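You operate a simulated robot arm through the tools that you are given. There is no shell and no other tool.

You are at the controls of a simulated robot arm. One attempt, no reset.

Task
Fill the tall blue cup to its upper line and the tall green cup to its upper line.
Fine: use the swing tap; open the tank valve first and close it at the end. Where these are worked on the way, their far stop is far enough and under half their travel is too little: tank valve.

The check looks at the end state, three seconds after you hand in, the way a careful person would. Anything else that was tipped, shoved, dropped, spilled or broken makes it a failure.

Robot
A 6-joint arm with a two-finger parallel gripper, fixed in place. Base frame: the origin is at the foot of the arm, x ahead of it, y to its left, z up; the work surface is at about z = 0.86. Lengths are in m, angles in degrees, forces in N, time in s.
With the tool pointing down near the work surface it reaches from about 0.24 to 0.66 m from the base axis. Its first joint turns from -166.0 to 166.0 degrees. Payload 1.57 kg.
The TCP is the grasp point between the finger pads, 0.03 m short of the fingertips. In the tool frame z runs along the fingers and y along their closing line. The gripper opens to 0.11 m. The fingers are 0.024 m wide and 0.012 m thick; the gripper's body (0.048 by 0.112 m) begins 0.078 m behind the TCP.
Orientation is that of the tool frame in the base frame, as [roll, pitch, yaw] about the fixed x, y, z axes, in that order (R = Rz(yaw) Ry(pitch) Rx(roll)). With the fingers straight down and closing along the base's y, the tool's x points along the base's -x, its y along +y and its z along -z.

Tools
- The arm moves only by the tool jog_arm. Its argument "increments" is a list of rows, each a list of 7 numbers: the shift along the base's x, y, z in units of 150 mm (1.0 is 150 mm), then the turn, a rotation vector about the base's x, y, z in units of 45 degrees (1.0 is 45 degrees), then the gripper command, from -1 (shut) to 1 (fully open), values between in proportion. In form: [[tx, ty, tz, ax, ay, az, claw], ...]. A call has 1 to 20 rows; each row is the pose to reach, as a shift and turn from the pose commanded when the call began. A call with a number of a shift or a turn outside -1 to 1 is refused whole. Each row takes 0.2 s and may step no farther than 0.05 m and 8.6 degrees from the row before; otherwise, or with a gripper value out of range, the whole call is refused. Where a pose cannot be reached the arm comes as near as it can. A force on the tool above 90 N (or 10 N above the force at the start of the call, whichever is more), or a blocked arm, ends the call early, and 0.2 s more pass. The fingers move at their own pace (about 0.108 m/s each) and stop on an object; they squeeze with about 37 N. The grip force told is the motor's: it shows also when the fingers shut on nothing. Time passes only in rows, and 0.2 s behind the last, so rows that repeat a pose let the fingers close. It gives the time, the measured TCP pose, the force on the tool (base axes), the opening and the grip force at its end, in the units of the frame above (readings bear some noise), with the torque about the TCP (base axes, N m) and any sound that the robot's microphone picked up.
- Cameras (640 x 400 px; columns grow to the right, rows downward): "scene" is fixed at [0.2284, 0.4999, 1.6451]; the picture's right is [-0.69, -0.73, 0.00], its down [-0.61, 0.57, -0.55] and it looks along [0.40, -0.38, -0.83] (base axes); focal length 295 px, centre (320, 200). "wrist" rides on the gripper at [0.07, 0.016, -0.141] in the tool frame; the picture's right is [-0.23, 0.97, 0.00], its down [-0.86, -0.20, -0.48] and it looks along [-0.47, -0.11, 0.88] (tool axes); focal length 222 px, centre (320, 200). There is no depth. A picture from a camera that has moved, and an enlarged one, comes with that camera's place and axes in the base frame and with its lens. The place of the scene camera against the robot may be out by one fixed shift of up to 0.012 m in any direction.
- get_image(camera): a new picture of that camera. It takes no simulated time.
- move_column(by): slides the trunk up (or, below 0, down) by that many m; the arm rides with it, the base frame stays. It gives what a move gives, with no picture.
- zoom(camera, box): a new picture of the part [left, top, right, bottom] of that camera's present view, enlarged. It takes no simulated time.
- job_done(): hands the job in; it is judged then, once.

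Places have to be worked out from the pictures, the camera data and where the tool is seen. Open the gripper and draw the arm clear of the work before you hand the job in, unless the task says otherwise.

The tools are called after "Call:" by a JSON object that holds its "fn" and its "kwargs". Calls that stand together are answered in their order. jog_arm: Moves the arm, as the interface text tells. Its arguments: {"type":"object","properties":{"increments":{"type":"array","items":{"type":"array","items":{"type":"number"}}}},"required":["increments"]} The other tools are called the same way: move_column (by) slides the trunk up or down; get_image (camera) takes a picture; zoom (camera, box) takes an enlarged picture of a part of a camera's view; job_done () hands the job in.

At the start:

```text
time_s: 0.0
tcp_pos: [0.5051, 0.1979, 1.2153]
tool_rot: [-179.9, -0.1, -179.9]
force: [-0.1, 0.0, 0.1]
wrist_torque: [0.02, -0.01, 0.02]
width: 0.1104
grip_force: 0.1
trunk travel left (down, up): [-0.325, 0.265]
```

scene: 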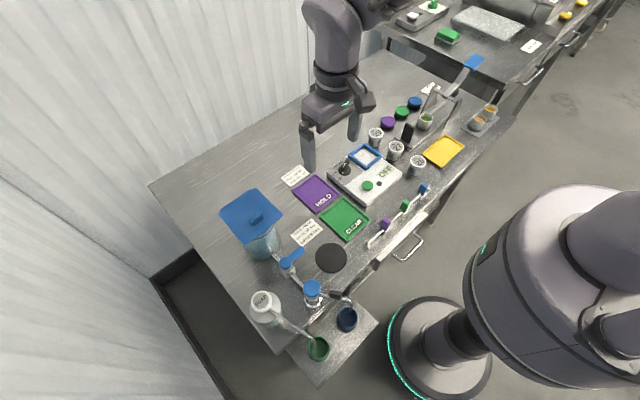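
wrist: 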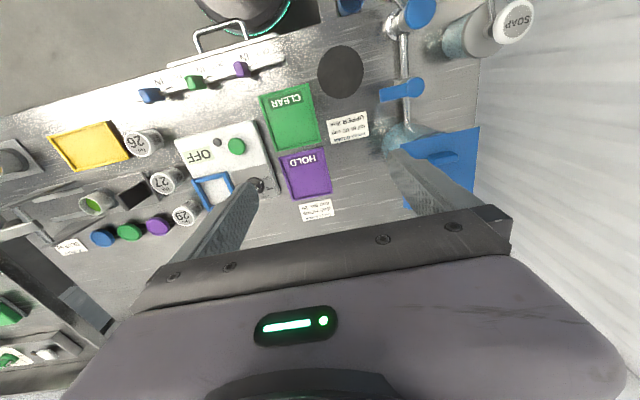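

I start by looking closely at the tank, valve, tap and cups in the lower left of the scene picture.

Call:
{"fn": "zoom", "kwargs": {"camera": "scene", "box": [220, 180, 400, 390]}}

Call:
{"fn": "zoom", "kwargs": {"camera": "scene", "box": [270, 240, 380, 370]}}

Call:
{"fn": "zoom", "kwargs": {"camera": "wrist", "box": [300, 0, 560, 220]}}

Call:
{"fn": "zoom", "kwargs": {"camera": "scene", "box": [270, 140, 430, 270]}}

```text
1.90 times, centred on (310, 285) of scene
camera zoom: at [0.2284, 0.4999, 1.6451], right [-0.69, -0.73, 0.0], down [-0.61, 0.57, -0.55], along [0.4, -0.38, -0.83], focal length 563 px, centre (339, 38)
```

zoom: 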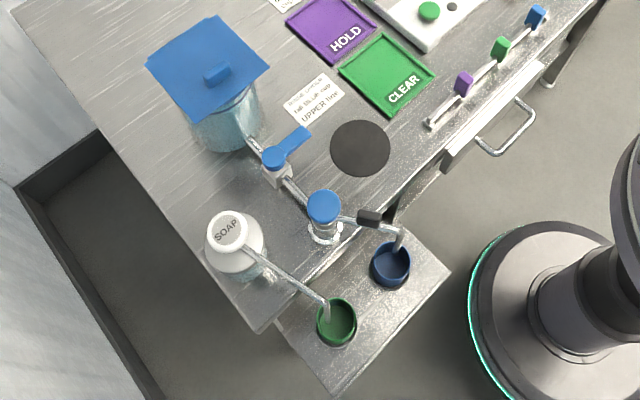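

```text
3.08 times, centred on (325, 305) of scene
camera zoom: at [0.2284, 0.4999, 1.6451], right [-0.69, -0.73, 0.0], down [-0.61, 0.57, -0.55], along [0.4, -0.38, -0.83], focal length 909 px, centre (305, -123)
```

zoom: 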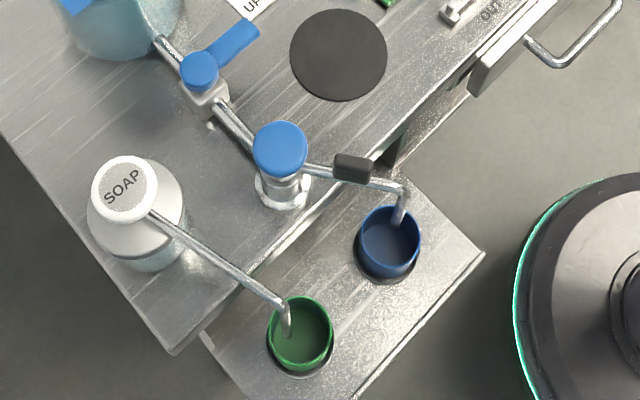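

```text
1.82 times, centred on (430, 110) of wrist
camera zoom: at [0.4342, 0.2149, 1.3566], right [0.23, 0.97, 0.0], down [0.86, -0.2, 0.48], along [0.47, -0.11, -0.88], focal length 404 px, centre (120, 364)
```

zoom: 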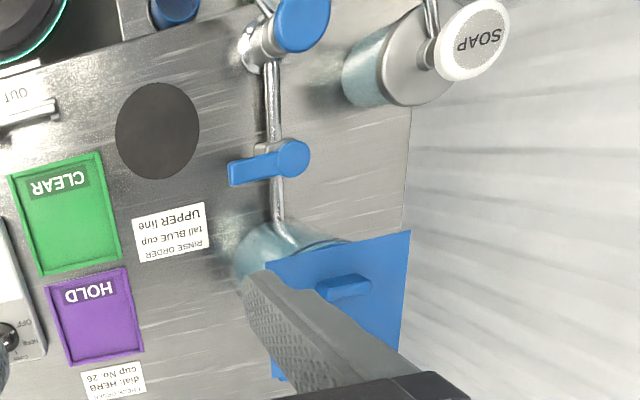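

```text
3.08 times, centred on (350, 205) of scene
camera zoom: at [0.2284, 0.4999, 1.6451], right [-0.69, -0.73, 0.0], down [-0.61, 0.57, -0.55], along [0.4, -0.38, -0.83], focal length 909 px, centre (228, 185)
```

zoom: 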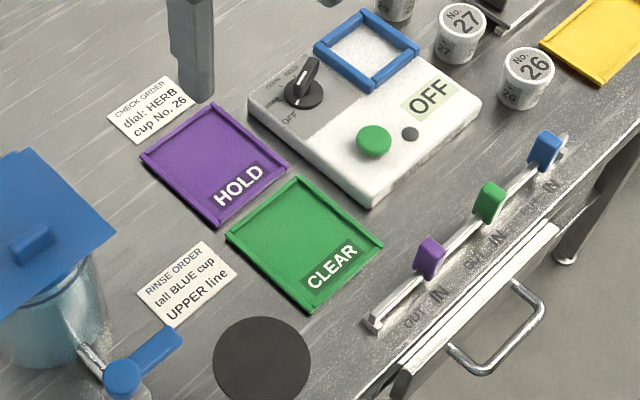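

The tank valve (blue lever), the tap (blue knob with a black grip on the spout), the blue cup near (0.30, 0.33) and the green cup near (0.30, 0.44) can all be made out. I turn the wrist towards +y so its camera can see the tap area up close.

Call:
{"fn": "jog_arm", "kwargs": {"increments": [[-0.1, -0.05, -0.05, 0, 0, 0.167, 1], [-0.2, -0.1, -0.1, 0, 0, 0.333, 1], [-0.35, -0.15, -0.15, 0, 0, 0.5, 1], [-0.5, -0.2, -0.2, 0, 0, 0.667, 1], [-0.6, -0.25, -0.25, 0, 0, 0.833, 1], [-0.7, -0.3, -0.3, 0, 0, 1.0, 1]]}}

```text
time_s: 1.4
tcp_pos: [0.398, 0.1522, 1.171]
tool_rot: [-179.9, -0.1, -134.8]
force: [0.3, -0.1, -0.5]
wrist_torque: [0.02, -0.07, 0.06]
width: 0.11
grip_force: 0.0
trunk travel left (down, up): [-0.325, 0.265]
```

The move went as commanded. I turn another 45 degrees so the camera looks along +y.

Call:
{"fn": "jog_arm", "kwargs": {"increments": [[-0.05, 0, -0.05, 0, 0, 0.167, 1], [-0.1, 0, -0.1, 0, 0, 0.333, 1], [-0.15, 0, -0.15, 0, 0, 0.5, 1], [-0.2, 0, -0.2, 0, 0, 0.667, 1], [-0.25, 0, -0.25, 0, 0, 0.833, 1], [-0.3, 0, -0.3, 0, 0, 1.0, 1]]}}

Call:
{"fn": "get_image", "kwargs": {"camera": "wrist"}}

Call:
{"fn": "get_image", "kwargs": {"camera": "scene"}}

```text
time_s: 2.8
tcp_pos: [0.3555, 0.1545, 1.1246]
tool_rot: [-179.9, 0.0, -89.9]
force: [0.2, 0.5, -0.4]
wrist_torque: [0.03, 0.02, 0.02]
width: 0.11
grip_force: 0.1
trunk travel left (down, up): [-0.325, 0.265]
```

```text
taken
camera wrist: at [0.3387, 0.0854, 1.2677], right [-0.97, 0.22, 0.0], down [0.2, 0.86, 0.48], along [0.11, 0.47, -0.88], focal length 222 px, centre (320, 200)
```

wrist: 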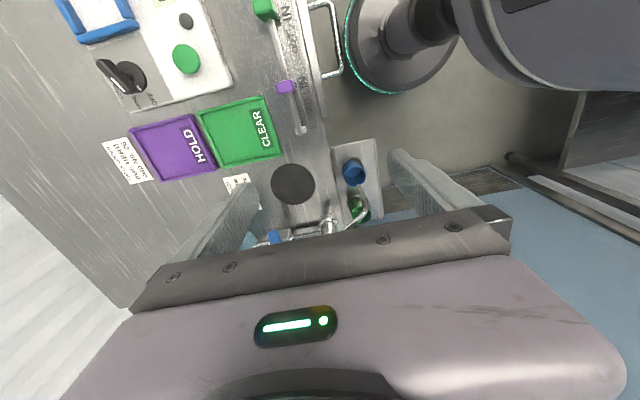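

```text
taken
```

scene: 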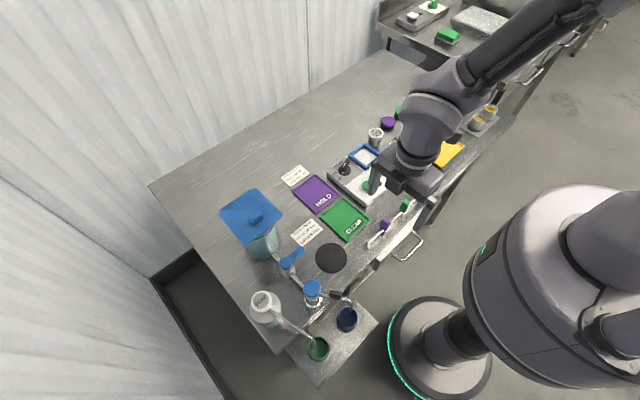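

The camera sees best on its own side of the gripper, so I turn back and place the camera above the tap and cups.

Call:
{"fn": "jog_arm", "kwargs": {"increments": [[0.08, 0.1, 0, 0, 0, -0.167, 1], [0.16, 0.2, 0, 0, 0, -0.333, 1], [0.24, 0.3, 0, 0, 0, -0.5, 1], [0.32, 0.4, 0, 0, 0, -0.667, 1], [0.4, 0.5, 0, 0, 0, -0.833, 1], [0.48, 0.6, 0, 0, 0, -1.0, 1]]}}

Call:
{"fn": "jog_arm", "kwargs": {"increments": [[0.0, 0.11, 0, 0, 0, -0.167, 1], [0.0, 0.22, 0, 0, 0, -0.333, 1], [0.0, 0.33, 0, 0, 0, -0.5, 1], [0.0, 0.44, 0, 0, 0, -0.667, 1], [0, 0.55, 0, 0, 0, -0.833, 1], [0, 0.66, 0, 0, 0, -1.0, 1]]}}

Call:
{"fn": "get_image", "kwargs": {"camera": "wrist"}}

Call:
{"fn": "zoom", "kwargs": {"camera": "wrist", "box": [160, 0, 480, 200]}}

```text
time_s: 4.2
tcp_pos: [0.4267, 0.2438, 1.1254]
tool_rot: [-180.0, 0.0, -135.0]
force: [0.1, 0.2, 0.0]
wrist_torque: [0.0, 0.03, 0.01]
width: 0.1101
grip_force: 0.1
trunk travel left (down, up): [-0.325, 0.265]
```

```text
time_s: 5.6
tcp_pos: [0.4269, 0.3426, 1.1246]
tool_rot: [180.0, -0.1, 179.9]
force: [0.6, 0.1, 0.1]
wrist_torque: [-0.02, -0.04, 0.01]
width: 0.1101
grip_force: 0.1
trunk travel left (down, up): [-0.325, 0.265]
```

```text
taken
camera wrist: at [0.3565, 0.359, 1.2661], right [0.23, 0.97, 0.0], down [0.85, -0.2, 0.48], along [0.47, -0.11, -0.88], focal length 222 px, centre (320, 200)
```

wrist: 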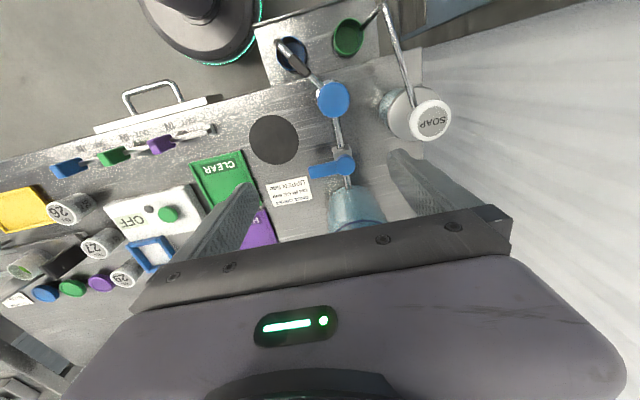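

```text
2.00 times, centred on (320, 100) of wrist
camera zoom: at [0.3565, 0.359, 1.2661], right [0.23, 0.97, 0.0], down [0.85, -0.2, 0.48], along [0.47, -0.11, -0.88], focal length 444 px, centre (320, 400)
```

zoom: 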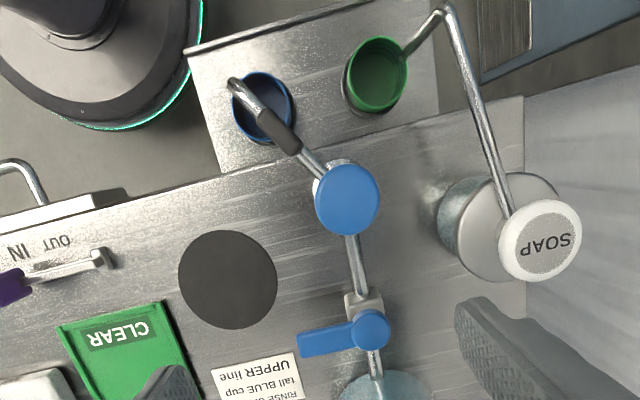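

Combining both pictures, I put the tap axis near (0.380, 0.369) with its cap top at z≈1.0, the black sleeve near (0.342, 0.341, 0.965), and the blue cup near (0.306, 0.317). The green cup is near (0.303, 0.420), and the soap tip hangs near (0.308, 0.431). I zoom in for details of the tap, the lever and the cup interiors.

Call:
{"fn": "zoom", "kwargs": {"camera": "wrist", "box": [265, 5, 385, 80]}}

Call:
{"fn": "zoom", "kwargs": {"camera": "wrist", "box": [285, 70, 405, 215]}}

Call:
{"fn": "zoom", "kwargs": {"camera": "scene", "box": [300, 280, 370, 370]}}

Call:
{"fn": "zoom", "kwargs": {"camera": "scene", "box": [240, 220, 330, 310]}}

```text
5.33 times, centred on (325, 42) of wrist
camera zoom: at [0.3565, 0.359, 1.2661], right [0.23, 0.97, 0.0], down [0.85, -0.2, 0.48], along [0.47, -0.11, -0.88], focal length 1185 px, centre (293, 1040)
```

zoom: 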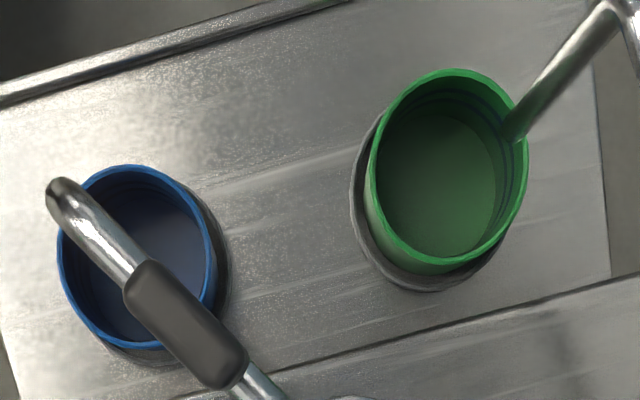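

```text
2.76 times, centred on (345, 142) of wrist
camera zoom: at [0.3565, 0.359, 1.2661], right [0.23, 0.97, 0.0], down [0.85, -0.2, 0.48], along [0.47, -0.11, -0.88], focal length 613 px, centre (251, 359)
```

zoom: 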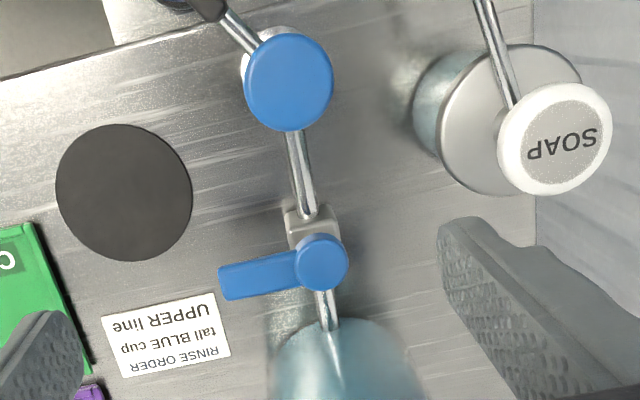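

```text
4.44 times, centred on (335, 325) of scene
camera zoom: at [0.2284, 0.4999, 1.6451], right [-0.69, -0.73, 0.0], down [-0.61, 0.57, -0.55], along [0.4, -0.38, -0.83], focal length 1313 px, centre (253, -356)
```

zoom: 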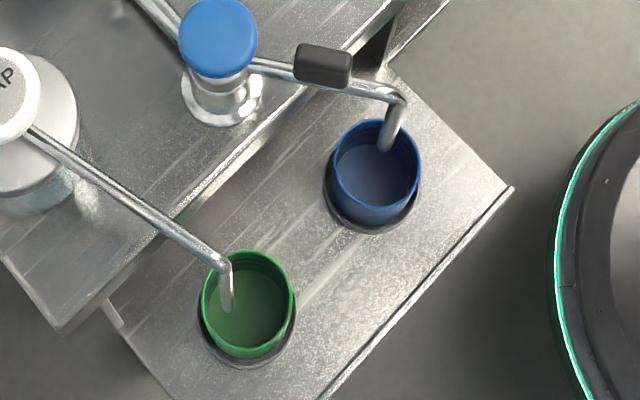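

```text
4.44 times, centred on (285, 265) of scene
camera zoom: at [0.2284, 0.4999, 1.6451], right [-0.69, -0.73, 0.0], down [-0.61, 0.57, -0.55], along [0.4, -0.38, -0.83], focal length 1313 px, centre (476, -89)
```

zoom: 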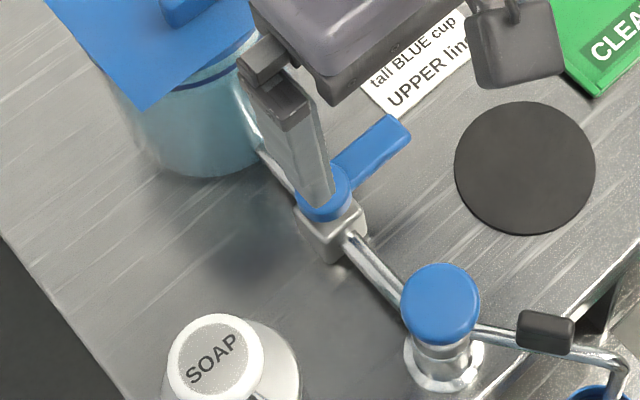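

The zoomed pictures are rendered sharply, so I zoom tightly into each cup to find the fill lines.

Call:
{"fn": "zoom", "kwargs": {"camera": "scene", "box": [332, 302, 364, 334]}}

Call:
{"fn": "zoom", "kwargs": {"camera": "scene", "box": [302, 332, 334, 364]}}

Call:
{"fn": "zoom", "kwargs": {"camera": "wrist", "box": [270, 25, 315, 80]}}

Call:
{"fn": "zoom", "kwargs": {"camera": "wrist", "box": [325, 10, 370, 65]}}

```text
12.50 times, centred on (348, 318) of scene
camera zoom: at [0.2284, 0.4999, 1.6451], right [-0.69, -0.73, 0.0], down [-0.61, 0.57, -0.55], along [0.4, -0.38, -0.83], focal length 3692 px, centre (-30, -1275)
```

zoom: 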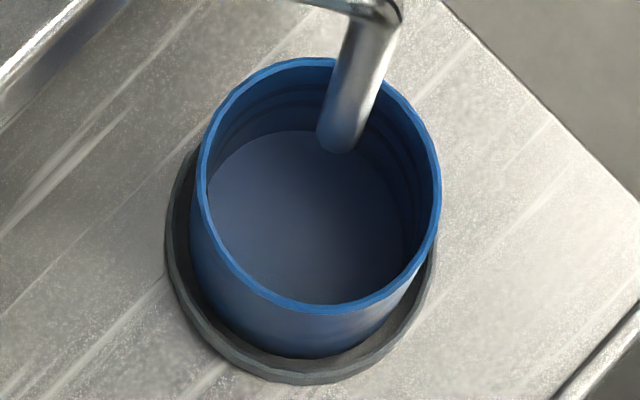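

```text
12.50 times, centred on (318, 348) of scene
camera zoom: at [0.2284, 0.4999, 1.6451], right [-0.69, -0.73, 0.0], down [-0.61, 0.57, -0.55], along [0.4, -0.38, -0.83], focal length 3692 px, centre (345, -1650)
```

zoom: 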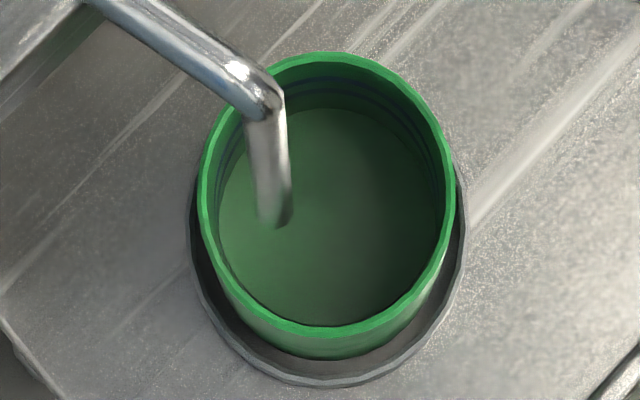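

```text
7.27 times, centred on (292, 52) of wrist
camera zoom: at [0.3565, 0.359, 1.2661], right [0.23, 0.97, 0.0], down [0.85, -0.2, 0.48], along [0.47, -0.11, -0.88], focal length 1615 px, centre (520, 1273)
```

zoom: 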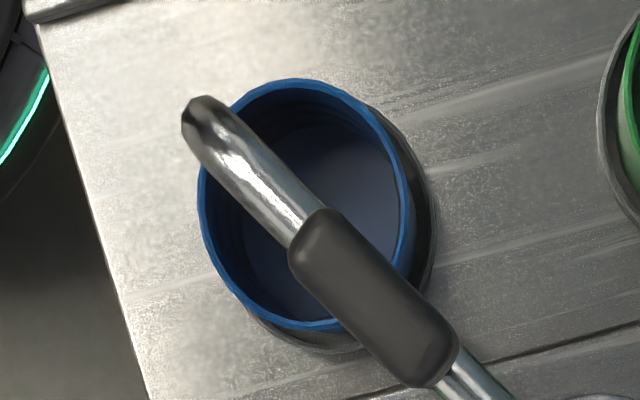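

```text
7.27 times, centred on (348, 38) of wrist
camera zoom: at [0.3565, 0.359, 1.2661], right [0.23, 0.97, 0.0], down [0.85, -0.2, 0.48], along [0.47, -0.11, -0.88], focal length 1615 px, centre (120, 1382)
```

zoom: 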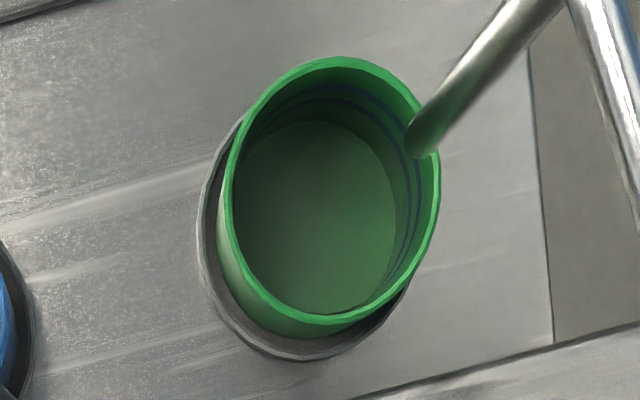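

The cups have two dark rings on the inner wall. To get better heights I need a lower, more sideways look at the tap from the -y side, so I back off and tilt the tool.

Call:
{"fn": "jog_arm", "kwargs": {"increments": [[0, -0.16, 0, 0, 0, 0, 1], [0, -0.33, 0, 0.13, 0, 0, 1], [-0.05, -0.5, 0, 0.3, 0, 0, 1], [-0.1, -0.66, 0, 0.46, 0, 0, 1], [-0.15, -0.83, 0, 0.62, 0, 0, 1], [-0.2, -1.0, 0, 0.78, 0, 0, 1], [-0.2, -1.0, -0.1, 0.94, 0, 0, 1], [-0.2, -1.0, -0.1, 0.94, 0, 0, 1]]}}

Call:
{"fn": "get_image", "kwargs": {"camera": "wrist"}}

```text
time_s: 7.4
tcp_pos: [0.3973, 0.1909, 1.1101]
tool_rot: [137.6, 0.0, 179.9]
force: [-0.5, 0.2, 0.3]
wrist_torque: [-0.01, 0.0, -0.02]
width: 0.1098
grip_force: 0.0
trunk travel left (down, up): [-0.325, 0.265]
```

```text
taken
camera wrist: at [0.3263, 0.1083, 1.2256], right [0.23, 0.72, 0.66], down [0.85, -0.47, 0.22], along [0.47, 0.51, -0.72], focal length 222 px, centre (320, 200)
```

wrist: 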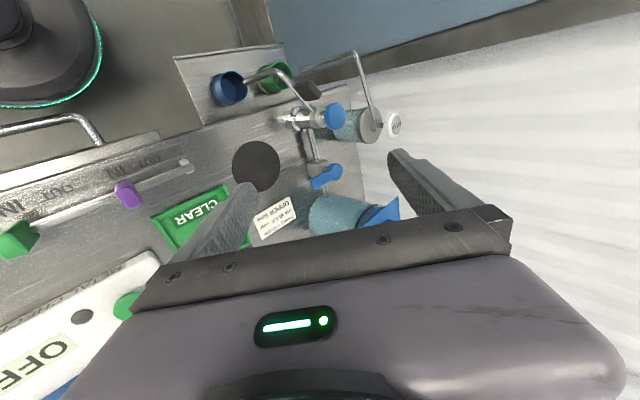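

This view shows the tap from the side. I zoom in on it.

Call:
{"fn": "zoom", "kwargs": {"camera": "wrist", "box": [190, 40, 420, 220]}}

Call:
{"fn": "zoom", "kwargs": {"camera": "wrist", "box": [270, 75, 410, 165]}}

Call:
{"fn": "zoom", "kwargs": {"camera": "wrist", "box": [280, 130, 420, 240]}}

Call:
{"fn": "zoom", "kwargs": {"camera": "wrist", "box": [200, 50, 320, 125]}}

```text
2.22 times, centred on (305, 130) of wrist
camera zoom: at [0.3263, 0.1083, 1.2256], right [0.23, 0.72, 0.66], down [0.85, -0.47, 0.22], along [0.47, 0.51, -0.72], focal length 494 px, centre (353, 356)
```

zoom: 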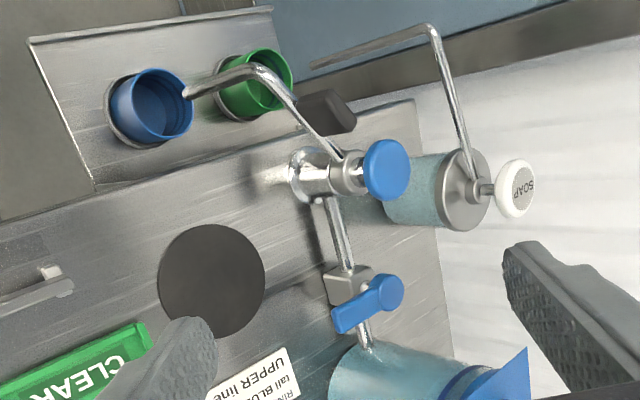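

```text
4.44 times, centred on (340, 120) of wrist
camera zoom: at [0.3263, 0.1083, 1.2256], right [0.23, 0.72, 0.66], down [0.85, -0.47, 0.22], along [0.47, 0.51, -0.72], focal length 987 px, centre (231, 556)
```

zoom: 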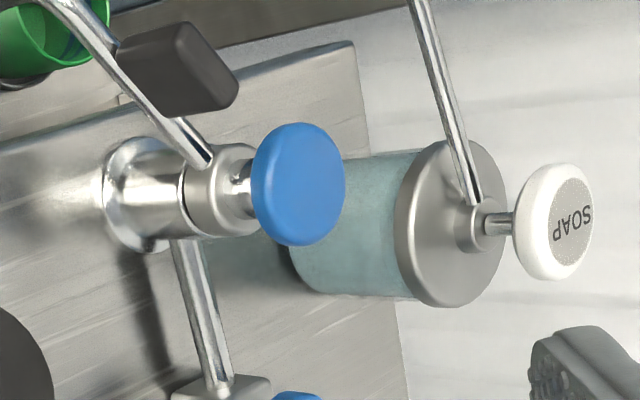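

```text
3.64 times, centred on (350, 185) of wrist
camera zoom: at [0.3263, 0.1083, 1.2256], right [0.23, 0.72, 0.66], down [0.85, -0.47, 0.22], along [0.47, 0.51, -0.72], focal length 808 px, centre (211, 254)
```

zoom: 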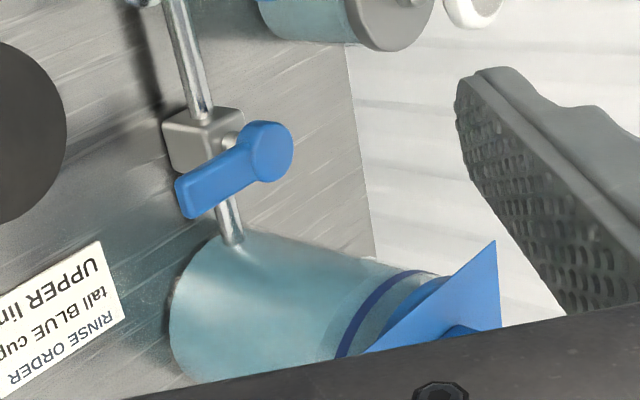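

```text
5.33 times, centred on (260, 88) of wrist
camera zoom: at [0.3263, 0.1083, 1.2256], right [0.23, 0.72, 0.66], down [0.85, -0.47, 0.22], along [0.47, 0.51, -0.72], focal length 1185 px, centre (640, 800)
```

zoom: 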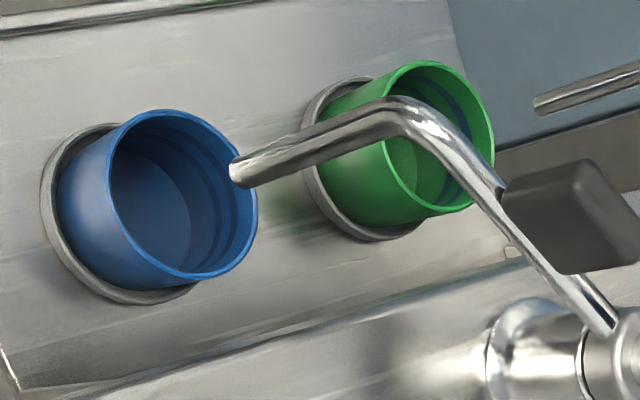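

I now have good fixes:
- Cap top: (0.384, 0.371, 0.958), a push-down head.
- Valve pivot: (0.484, 0.371), lever top at z 0.930, lever tip at (0.483, 0.312), across the pipe, so closed.
- Spout outlet: directly over the blue cup at (0.302, 0.314).

I straighten the tool, shut the fingers and go above the +x side of the lever.

Call:
{"fn": "jog_arm", "kwargs": {"increments": [[0.12, 0.145, 0, -0.157, 0, 0, -1], [0.24, 0.29, 0, -0.314, 0, 0, -1], [0.36, 0.435, 0, -0.47, 0, 0, -1], [0.48, 0.58, 0, -0.627, 0, 0, -1], [0.61, 0.725, -0.1, -0.784, 0, 0, -1], [0.733, 0.873, -0.2, -0.94, 0, 0, -1], [0.733, 0.873, -0.2, -0.94, 0, 0, -1]]}}

Call:
{"fn": "get_image", "kwargs": {"camera": "wrist"}}

Call:
{"fn": "zoom", "kwargs": {"camera": "scene", "box": [220, 160, 360, 320]}}

```text
time_s: 9.0
tcp_pos: [0.5072, 0.3218, 1.0815]
tool_rot: [180.0, 0.0, 180.0]
force: [-0.1, 0.2, 0.0]
wrist_torque: [-0.05, 0.03, 0.03]
width: 0.0003
grip_force: 21.4
trunk travel left (down, up): [-0.325, 0.265]
```

```text
taken
camera wrist: at [0.4364, 0.339, 1.2233], right [0.23, 0.97, 0.0], down [0.85, -0.2, 0.48], along [0.47, -0.11, -0.88], focal length 222 px, centre (320, 200)
```

wrist: 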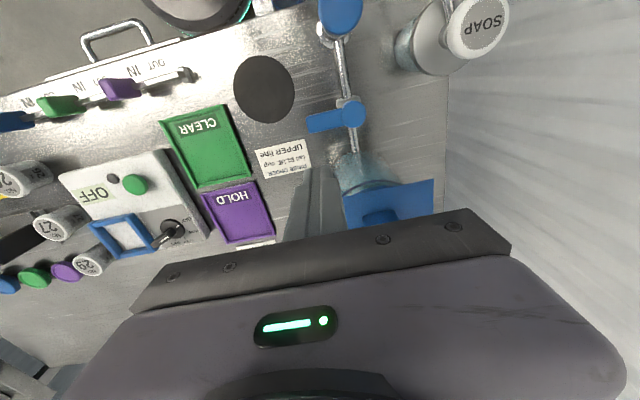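

```text
2.50 times, centred on (290, 240) of scene
camera zoom: at [0.2284, 0.4999, 1.6451], right [-0.69, -0.73, 0.0], down [-0.61, 0.57, -0.55], along [0.4, -0.38, -0.83], focal length 738 px, centre (395, 100)
```

zoom: 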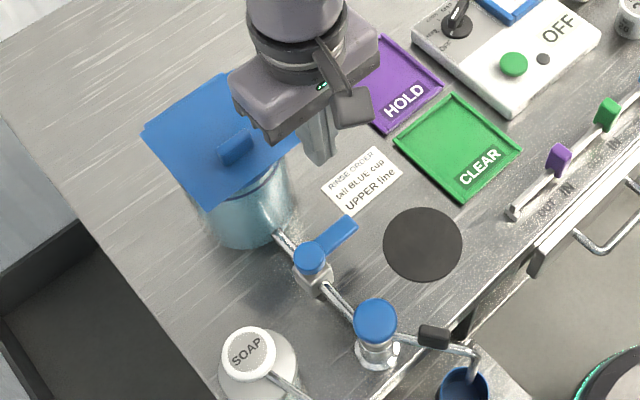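

The lid's near edge is about x=0.546 at z≈1.02, so I lean the gripper 12° away from it. Then I lower the closed fingertips beside the lever on its +x side, tips to z≈0.906.

Call:
{"fn": "jog_arm", "kwargs": {"increments": [[0.01, 0, -0.05, 0, -0.133, 0, -1], [0.01, 0, -0.2, 0, -0.267, 0, -1], [0.01, 0, -0.4, 0, -0.267, 0, -1], [0.01, 0, -0.6, 0, -0.267, 0, -1], [0.01, 0, -0.75, 0, -0.267, 0, -1], [0.01, 0, -0.88, 0, -0.267, 0, -1], [0.01, 0, -0.97, 0, -0.267, 0, -1], [0.01, 0, -0.97, 0, -0.267, 0, -1]]}}

Call:
{"fn": "get_image", "kwargs": {"camera": "wrist"}}

Call:
{"fn": "zoom", "kwargs": {"camera": "scene", "box": [220, 200, 340, 310]}}

```text
time_s: 10.8
tcp_pos: [0.5087, 0.3224, 0.9348]
tool_rot: [180.0, 11.9, 180.0]
force: [0.4, -0.5, -0.8]
wrist_torque: [0.01, -0.03, -0.02]
width: 0.0002
grip_force: 21.4
trunk travel left (down, up): [-0.325, 0.265]
```

```text
taken
camera wrist: at [0.4096, 0.3388, 1.058], right [0.22, 0.97, 0.05], down [0.74, -0.2, 0.65], along [0.64, -0.11, -0.76], focal length 222 px, centre (320, 200)
```

wrist: 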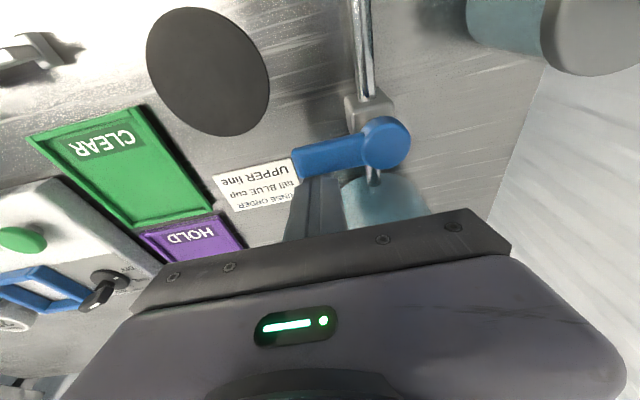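

```text
3.64 times, centred on (280, 255) of scene
camera zoom: at [0.2284, 0.4999, 1.6451], right [-0.69, -0.73, 0.0], down [-0.61, 0.57, -0.55], along [0.4, -0.38, -0.83], focal length 1074 px, centre (466, 0)
```

zoom: 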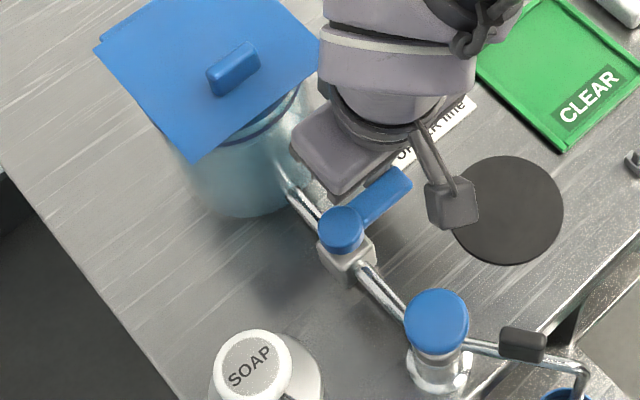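

The closed fingers sit behind the lever on its +x side without contact. I push gently toward -x along the start of the arc, about 20° of lever turn, and check force and picture.

Call:
{"fn": "jog_arm", "kwargs": {"increments": [[-0.033, 0.007, 0, 0, 0, 0, -1], [-0.067, 0.015, 0, 0, 0, 0, -1], [-0.1, 0.007, 0, 0, 0, 0, -1], [-0.133, -0.005, 0, 0, 0, 0, -1], [-0.16, -0.01, 0, 0, 0, 0, -1]]}}

Call:
{"fn": "get_image", "kwargs": {"camera": "wrist"}}

Call:
{"fn": "zoom", "kwargs": {"camera": "scene", "box": [240, 220, 370, 350]}}

```text
time_s: 12.0
tcp_pos: [0.4853, 0.323, 0.9335]
tool_rot: [-180.0, 12.0, -179.9]
force: [3.0, 0.2, 2.9]
wrist_torque: [0.02, 0.01, -0.05]
width: 0.0001
grip_force: 21.3
trunk travel left (down, up): [-0.325, 0.265]
```

```text
taken
camera wrist: at [0.3869, 0.3391, 1.0578], right [0.22, 0.97, 0.05], down [0.74, -0.2, 0.65], along [0.64, -0.11, -0.76], focal length 222 px, centre (320, 200)
```

wrist: 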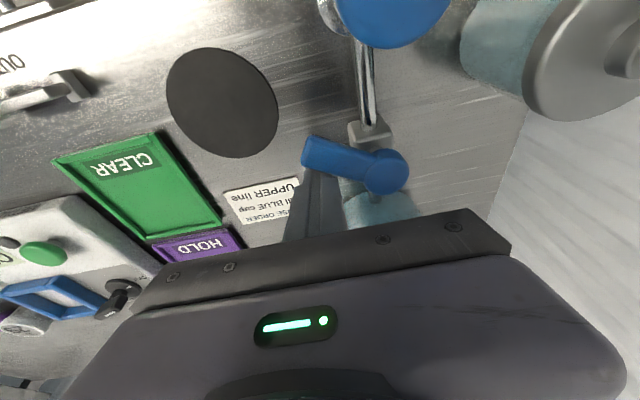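

```text
3.08 times, centred on (305, 285) of scene
camera zoom: at [0.2284, 0.4999, 1.6451], right [-0.69, -0.73, 0.0], down [-0.61, 0.57, -0.55], along [0.4, -0.38, -0.83], focal length 909 px, centre (366, -62)
```

zoom: 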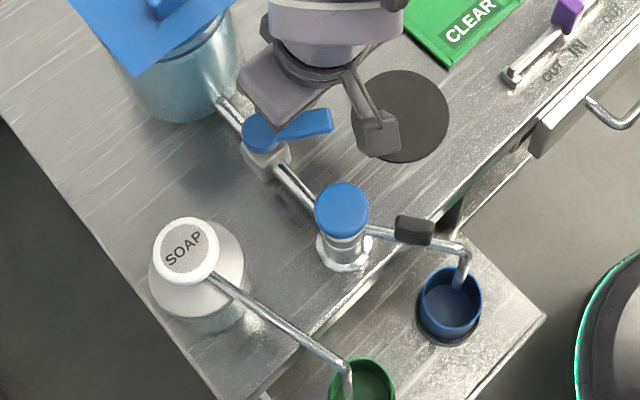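

The lever turns easily, about 3 N, and is already roughly 25° round. I carry on along the arc to about 75° and check for any flow.

Call:
{"fn": "jog_arm", "kwargs": {"increments": [[-0.055, -0.02, 0, 0, 0, 0, -1], [-0.1, -0.018, 0, 0, 0, 0, -1], [-0.14, -0.01, 0, 0, 0, 0, -1], [-0.185, 0.008, 0, 0, 0, 0, -1], [-0.226, 0.028, 0, 0, 0, 0, -1], [-0.265, 0.06, 0, 0, 0, 0, -1], [-0.3, 0.095, 0, 0, 0, 0, -1]]}}

Call:
{"fn": "get_image", "kwargs": {"camera": "wrist"}}

Call:
{"fn": "zoom", "kwargs": {"camera": "scene", "box": [240, 220, 370, 350]}}

```text
time_s: 13.6
tcp_pos: [0.4394, 0.3363, 0.9345]
tool_rot: [-180.0, 11.9, 180.0]
force: [0.5, -0.8, -0.2]
wrist_torque: [-0.04, -0.01, 0.0]
width: 0.0
grip_force: 21.3
trunk travel left (down, up): [-0.325, 0.265]
```

```text
taken
camera wrist: at [0.3412, 0.3535, 1.0579], right [0.22, 0.97, 0.05], down [0.74, -0.2, 0.65], along [0.64, -0.11, -0.76], focal length 222 px, centre (320, 200)
```

wrist: 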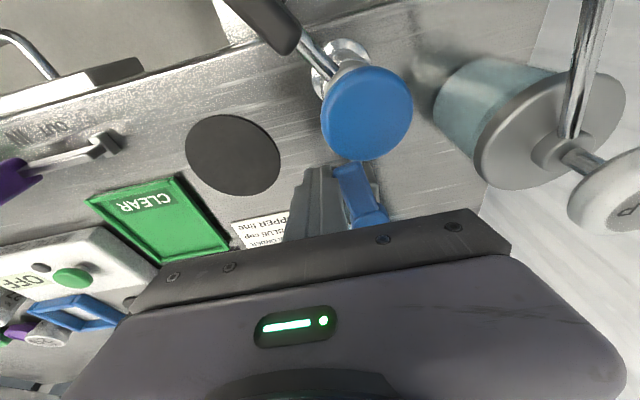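

```text
3.08 times, centred on (305, 285) of scene
camera zoom: at [0.2284, 0.4999, 1.6451], right [-0.69, -0.73, 0.0], down [-0.61, 0.57, -0.55], along [0.4, -0.38, -0.83], focal length 909 px, centre (366, -62)
```

zoom: 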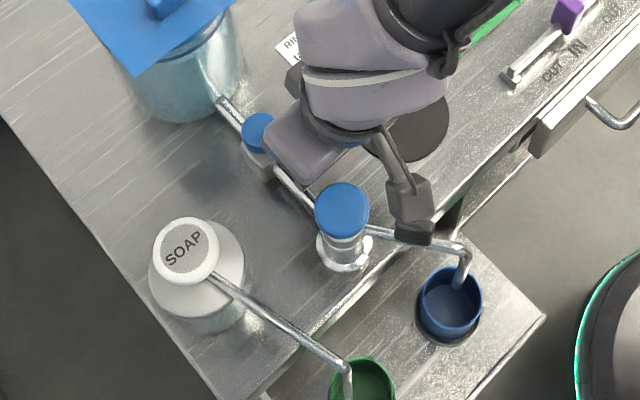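

The lever is at about 75–80° and nothing is flowing. I push the last stretch slowly to its stop.

Call:
{"fn": "jog_arm", "kwargs": {"increments": [[-0.018, 0.025, 0, 0, 0, 0, -1], [-0.032, 0.05, 0, 0, 0, 0, -1], [-0.042, 0.075, 0, 0, 0, 0, -1], [-0.046, 0.095, 0, 0, 0, 0, -1], [-0.048, 0.11, 0, 0, 0, 0, -1]]}}

Call:
{"fn": "get_image", "kwargs": {"camera": "wrist"}}

Call:
{"fn": "zoom", "kwargs": {"camera": "scene", "box": [240, 220, 370, 350]}}

```text
time_s: 14.8
tcp_pos: [0.4341, 0.3491, 0.9342]
tool_rot: [-179.9, 11.8, 179.9]
force: [4.9, -24.5, -4.2]
wrist_torque: [-0.21, -0.02, -0.07]
width: 0.0
grip_force: 20.9
trunk travel left (down, up): [-0.325, 0.265]
```

```text
taken
camera wrist: at [0.3343, 0.3659, 1.0581], right [0.22, 0.97, 0.04], down [0.74, -0.2, 0.64], along [0.64, -0.11, -0.76], focal length 222 px, centre (320, 200)
```

wrist: 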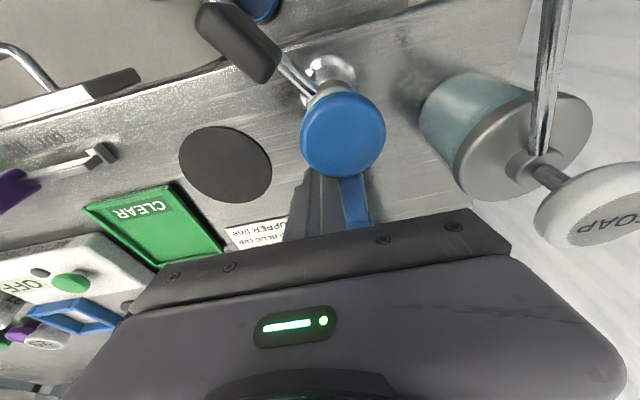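

```text
3.08 times, centred on (305, 285) of scene
camera zoom: at [0.2284, 0.4999, 1.6451], right [-0.69, -0.73, 0.0], down [-0.61, 0.57, -0.55], along [0.4, -0.38, -0.83], focal length 909 px, centre (366, -62)
```

zoom: 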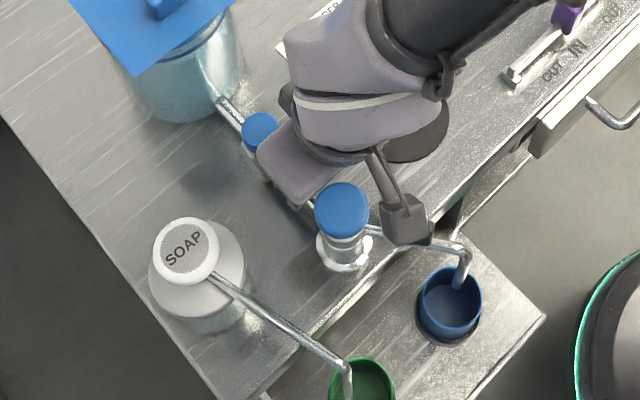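

The lever hit its far stop with about 24 N, in line with the pipe, and there is no flow yet. I back off, lift and bring the closed fingertips above the tap cap, upright.

Call:
{"fn": "jog_arm", "kwargs": {"increments": [[0, -0.08, 0, 0, 0, 0, -1], [0, -0.15, 0.1, 0, 0, 0, -1], [0, -0.15, 0.35, 0, 0, 0, -1], [-0.1, -0.05, 0.55, 0, 0.133, 0, -1], [-0.22, 0.05, 0.6, 0, 0.266, 0, -1], [-0.32, 0.12, 0.6, 0, 0.266, 0, -1], [-0.32, 0.12, 0.57, 0, 0.266, 0, -1]]}}

Call:
{"fn": "get_image", "kwargs": {"camera": "wrist"}}

Call:
{"fn": "zoom", "kwargs": {"camera": "scene", "box": [240, 220, 370, 350]}}

```text
time_s: 16.4
tcp_pos: [0.3847, 0.3682, 1.0193]
tool_rot: [180.0, 0.0, 180.0]
force: [0.9, 0.4, 0.4]
wrist_torque: [0.01, 0.01, -0.01]
width: 0.0
grip_force: 21.8
trunk travel left (down, up): [-0.325, 0.265]
```

```text
taken
camera wrist: at [0.3138, 0.3864, 1.1614], right [0.23, 0.97, 0.0], down [0.86, -0.2, 0.48], along [0.47, -0.11, -0.88], focal length 222 px, centre (320, 200)
```

wrist: 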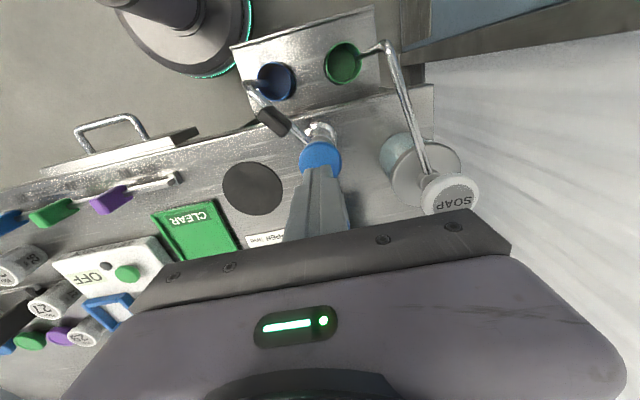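

```text
3.08 times, centred on (305, 285) of scene
camera zoom: at [0.2284, 0.4999, 1.6451], right [-0.69, -0.73, 0.0], down [-0.61, 0.57, -0.55], along [0.4, -0.38, -0.83], focal length 909 px, centre (366, -62)
```

zoom: 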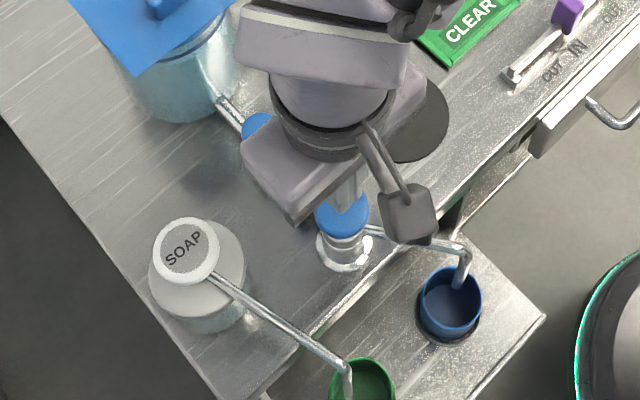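

Both cups are in view from here. I look closely at the blue cup's interior before pressing, so I have a dry baseline.

Call:
{"fn": "zoom", "kwargs": {"camera": "wrist", "box": [240, 45, 310, 115]}}

Call:
{"fn": "zoom", "kwargs": {"camera": "wrist", "box": [310, 30, 380, 100]}}

Call:
{"fn": "zoom", "kwargs": {"camera": "scene", "box": [335, 303, 361, 329]}}

```text
5.71 times, centred on (275, 80) of wrist
camera zoom: at [0.3138, 0.3864, 1.1614], right [0.23, 0.97, 0.0], down [0.86, -0.2, 0.48], along [0.47, -0.11, -0.88], focal length 1269 px, centre (577, 886)
```

zoom: 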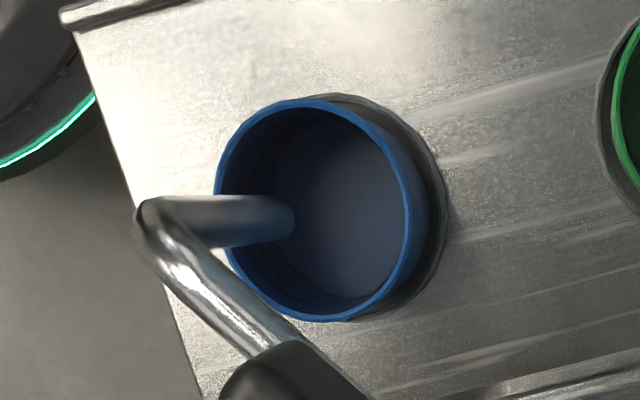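

```text
5.71 times, centred on (345, 65) of wrist
camera zoom: at [0.3138, 0.3864, 1.1614], right [0.23, 0.97, 0.0], down [0.86, -0.2, 0.48], along [0.47, -0.11, -0.88], focal length 1269 px, centre (177, 971)
```

zoom: 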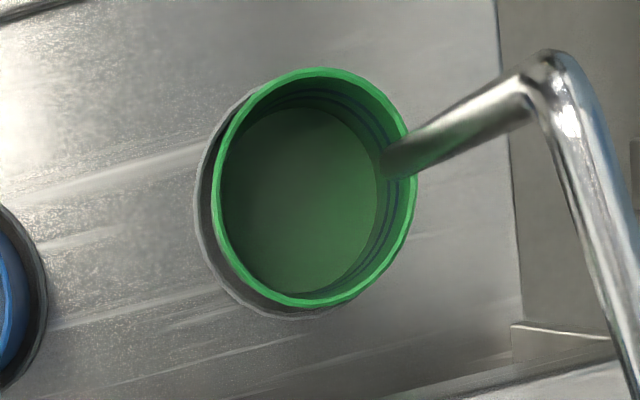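

```text
15.38 times, centred on (348, 316) of scene
camera zoom: at [0.2284, 0.4999, 1.6451], right [-0.69, -0.73, 0.0], down [-0.61, 0.57, -0.55], along [0.4, -0.38, -0.83], focal length 4544 px, centre (-111, -1585)
```

zoom: 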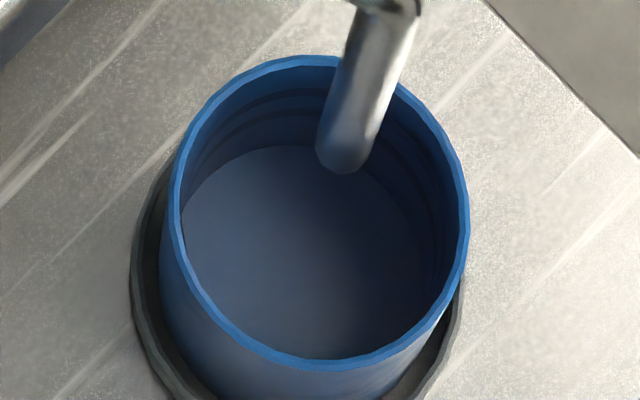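

I zoom tighter on the green cup's wall, where the rings show best, to learn how deep the lines are below the rim. Both cups look alike.

Call:
{"fn": "zoom", "kwargs": {"camera": "wrist", "box": [331, 36, 359, 66]}}

Call:
{"fn": "zoom", "kwargs": {"camera": "wrist", "box": [345, 40, 361, 66]}}

Call:
{"fn": "zoom", "kwargs": {"camera": "scene", "box": [306, 333, 332, 359]}}

Call:
{"fn": "zoom", "kwargs": {"camera": "wrist", "box": [263, 60, 299, 84]}}

```text
13.33 times, centred on (345, 51) of wrist
camera zoom: at [0.3138, 0.3864, 1.1614], right [0.23, 0.97, 0.0], down [0.86, -0.2, 0.48], along [0.47, -0.11, -0.88], focal length 2962 px, centre (-13, 2187)
```

zoom: 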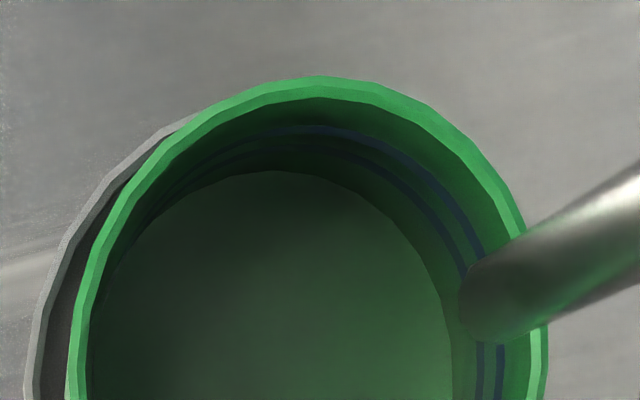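

```text
15.38 times, centred on (353, 53) of wrist
camera zoom: at [0.3138, 0.3864, 1.1614], right [0.23, 0.97, 0.0], down [0.86, -0.2, 0.48], along [0.47, -0.11, -0.88], focal length 3417 px, centre (-188, 2462)
```

zoom: 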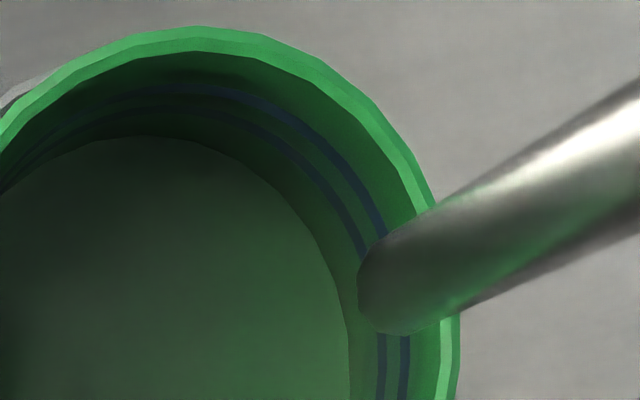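

```text
15.38 times, centred on (319, 346) of scene
camera zoom: at [0.2284, 0.4999, 1.6451], right [-0.69, -0.73, 0.0], down [-0.61, 0.57, -0.55], along [0.4, -0.38, -0.83], focal length 4544 px, centre (335, -2046)
```

zoom: 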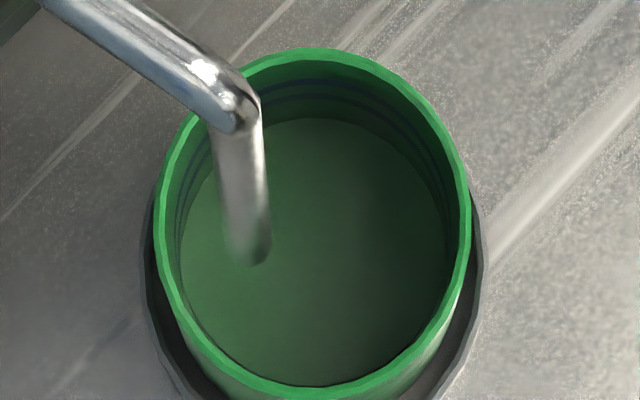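

```text
16.00 times, centred on (281, 72) of wrist
camera zoom: at [0.3138, 0.3864, 1.1614], right [0.23, 0.97, 0.0], down [0.86, -0.2, 0.48], along [0.47, -0.11, -0.88], focal length 3554 px, centre (944, 2248)
```

zoom: 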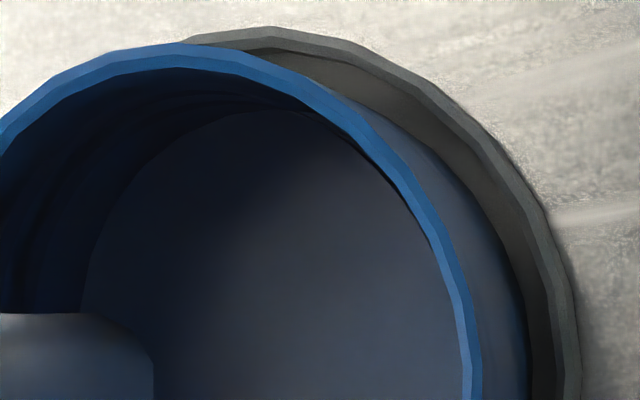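

The green cup's two rings are clear, the upper about 38% of the way down from rim to floor. The blue cup's rings are faint, so I zoom harder there with the scene camera.

Call:
{"fn": "zoom", "kwargs": {"camera": "scene", "box": [337, 304, 353, 314]}}

Call:
{"fn": "zoom", "kwargs": {"camera": "scene", "box": [347, 304, 363, 322]}}

Call:
{"fn": "zoom", "kwargs": {"camera": "wrist", "box": [258, 60, 282, 96]}}

```text
16.00 times, centred on (345, 309) of scene
camera zoom: at [0.2284, 0.4999, 1.6451], right [-0.69, -0.73, 0.0], down [-0.61, 0.57, -0.55], along [0.4, -0.38, -0.83], focal length 4726 px, centre (-80, -1544)
```

zoom: 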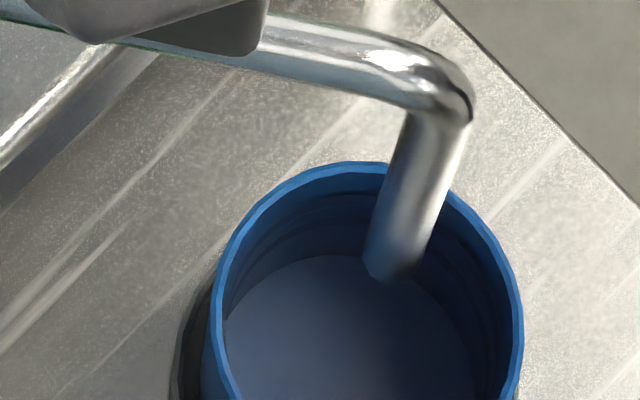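

```text
16.00 times, centred on (355, 313) of scene
camera zoom: at [0.2284, 0.4999, 1.6451], right [-0.69, -0.73, 0.0], down [-0.61, 0.57, -0.55], along [0.4, -0.38, -0.83], focal length 4726 px, centre (-240, -1608)
```

zoom: 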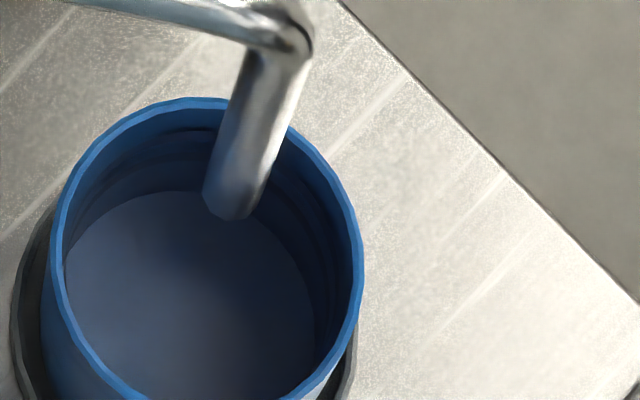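

```text
11.11 times, centred on (270, 78) of wrist
camera zoom: at [0.3138, 0.3864, 1.1614], right [0.23, 0.97, 0.0], down [0.86, -0.2, 0.48], along [0.47, -0.11, -0.88], focal length 2468 px, centre (876, 1556)
```

zoom: 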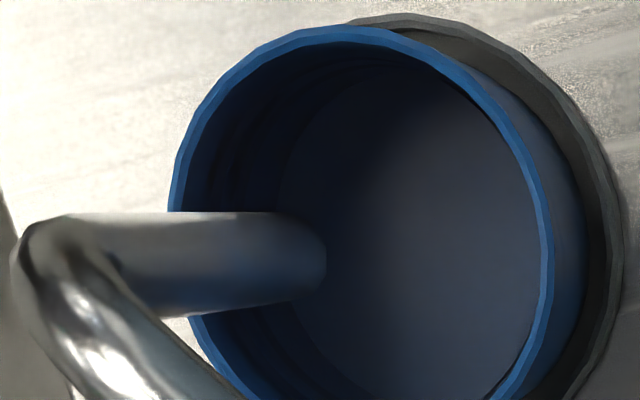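

The blue cup's upper ring shows at row ~137 in the [347,304,363,322] zoom, with the rim at ~112 and the floor at ~193. I keep that as the reference and lower the tips to just above the cap.

Call:
{"fn": "jog_arm", "kwargs": {"increments": [[0, 0.018, -0.08, 0, 0, 0, -1], [0, 0.018, -0.15, 0, 0, 0, -1], [0, 0.018, -0.18, 0, 0, 0, -1]]}}

Call:
{"fn": "zoom", "kwargs": {"camera": "scene", "box": [270, 250, 370, 340]}}

Call:
{"fn": "zoom", "kwargs": {"camera": "wrist", "box": [240, 80, 420, 230]}}

```text
time_s: 17.2
tcp_pos: [0.3846, 0.3724, 0.9941]
tool_rot: [180.0, 0.1, -180.0]
force: [0.7, -0.7, 0.5]
wrist_torque: [-0.01, -0.01, 0.0]
width: 0.0
grip_force: 21.0
trunk travel left (down, up): [-0.325, 0.265]
```

```text
4.44 times, centred on (320, 295) of scene
camera zoom: at [0.2284, 0.4999, 1.6451], right [-0.69, -0.73, 0.0], down [-0.61, 0.57, -0.55], along [0.4, -0.38, -0.83], focal length 1313 px, centre (320, -222)
```

zoom: 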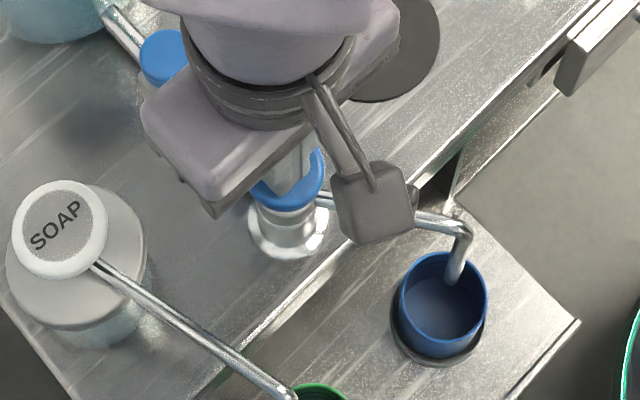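

```text
2.67 times, centred on (330, 155) of wrist
camera zoom: at [0.3133, 0.3895, 1.1345], right [0.23, 0.97, 0.0], down [0.85, -0.2, 0.48], along [0.47, -0.11, -0.88], focal length 592 px, centre (293, 320)
```

zoom: 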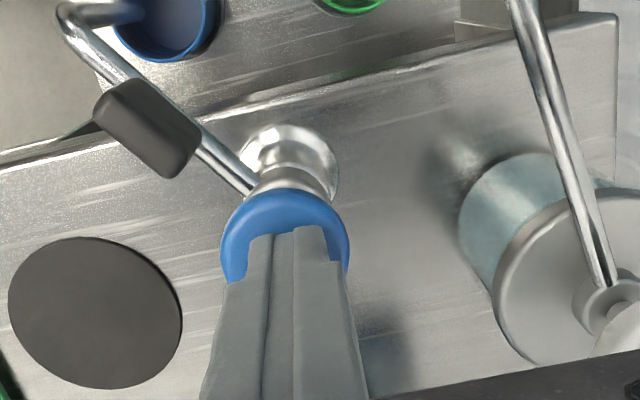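

The tips are centred just above the cap. I press down in small steps, watching force and the spout.

Call:
{"fn": "jog_arm", "kwargs": {"increments": [[0, 0, -0.02, 0, 0, 0, -1], [0, 0, -0.045, 0, 0, 0, -1]]}}

Call:
{"fn": "zoom", "kwargs": {"camera": "scene", "box": [330, 285, 370, 335]}}

```text
time_s: 17.8
tcp_pos: [0.3849, 0.3733, 0.9863]
tool_rot: [180.0, 0.1, -179.9]
force: [-1.3, -0.7, 2.4]
wrist_torque: [-0.03, 0.05, 0.01]
width: 0.0
grip_force: 21.3
trunk travel left (down, up): [-0.325, 0.265]
```

```text
8.00 times, centred on (350, 310) of scene
camera zoom: at [0.2284, 0.4999, 1.6451], right [-0.69, -0.73, 0.0], down [-0.61, 0.57, -0.55], along [0.4, -0.38, -0.83], focal length 2363 px, centre (80, -680)
```

zoom: 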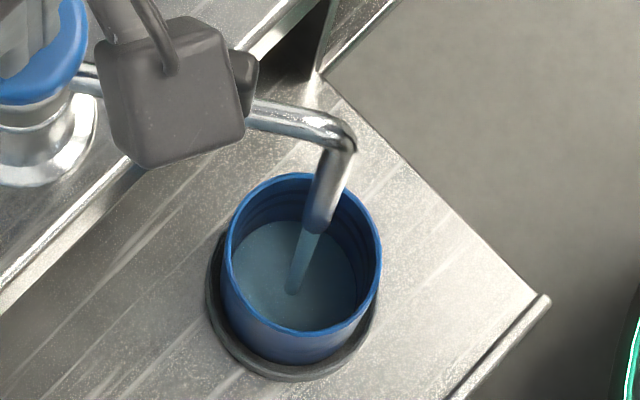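

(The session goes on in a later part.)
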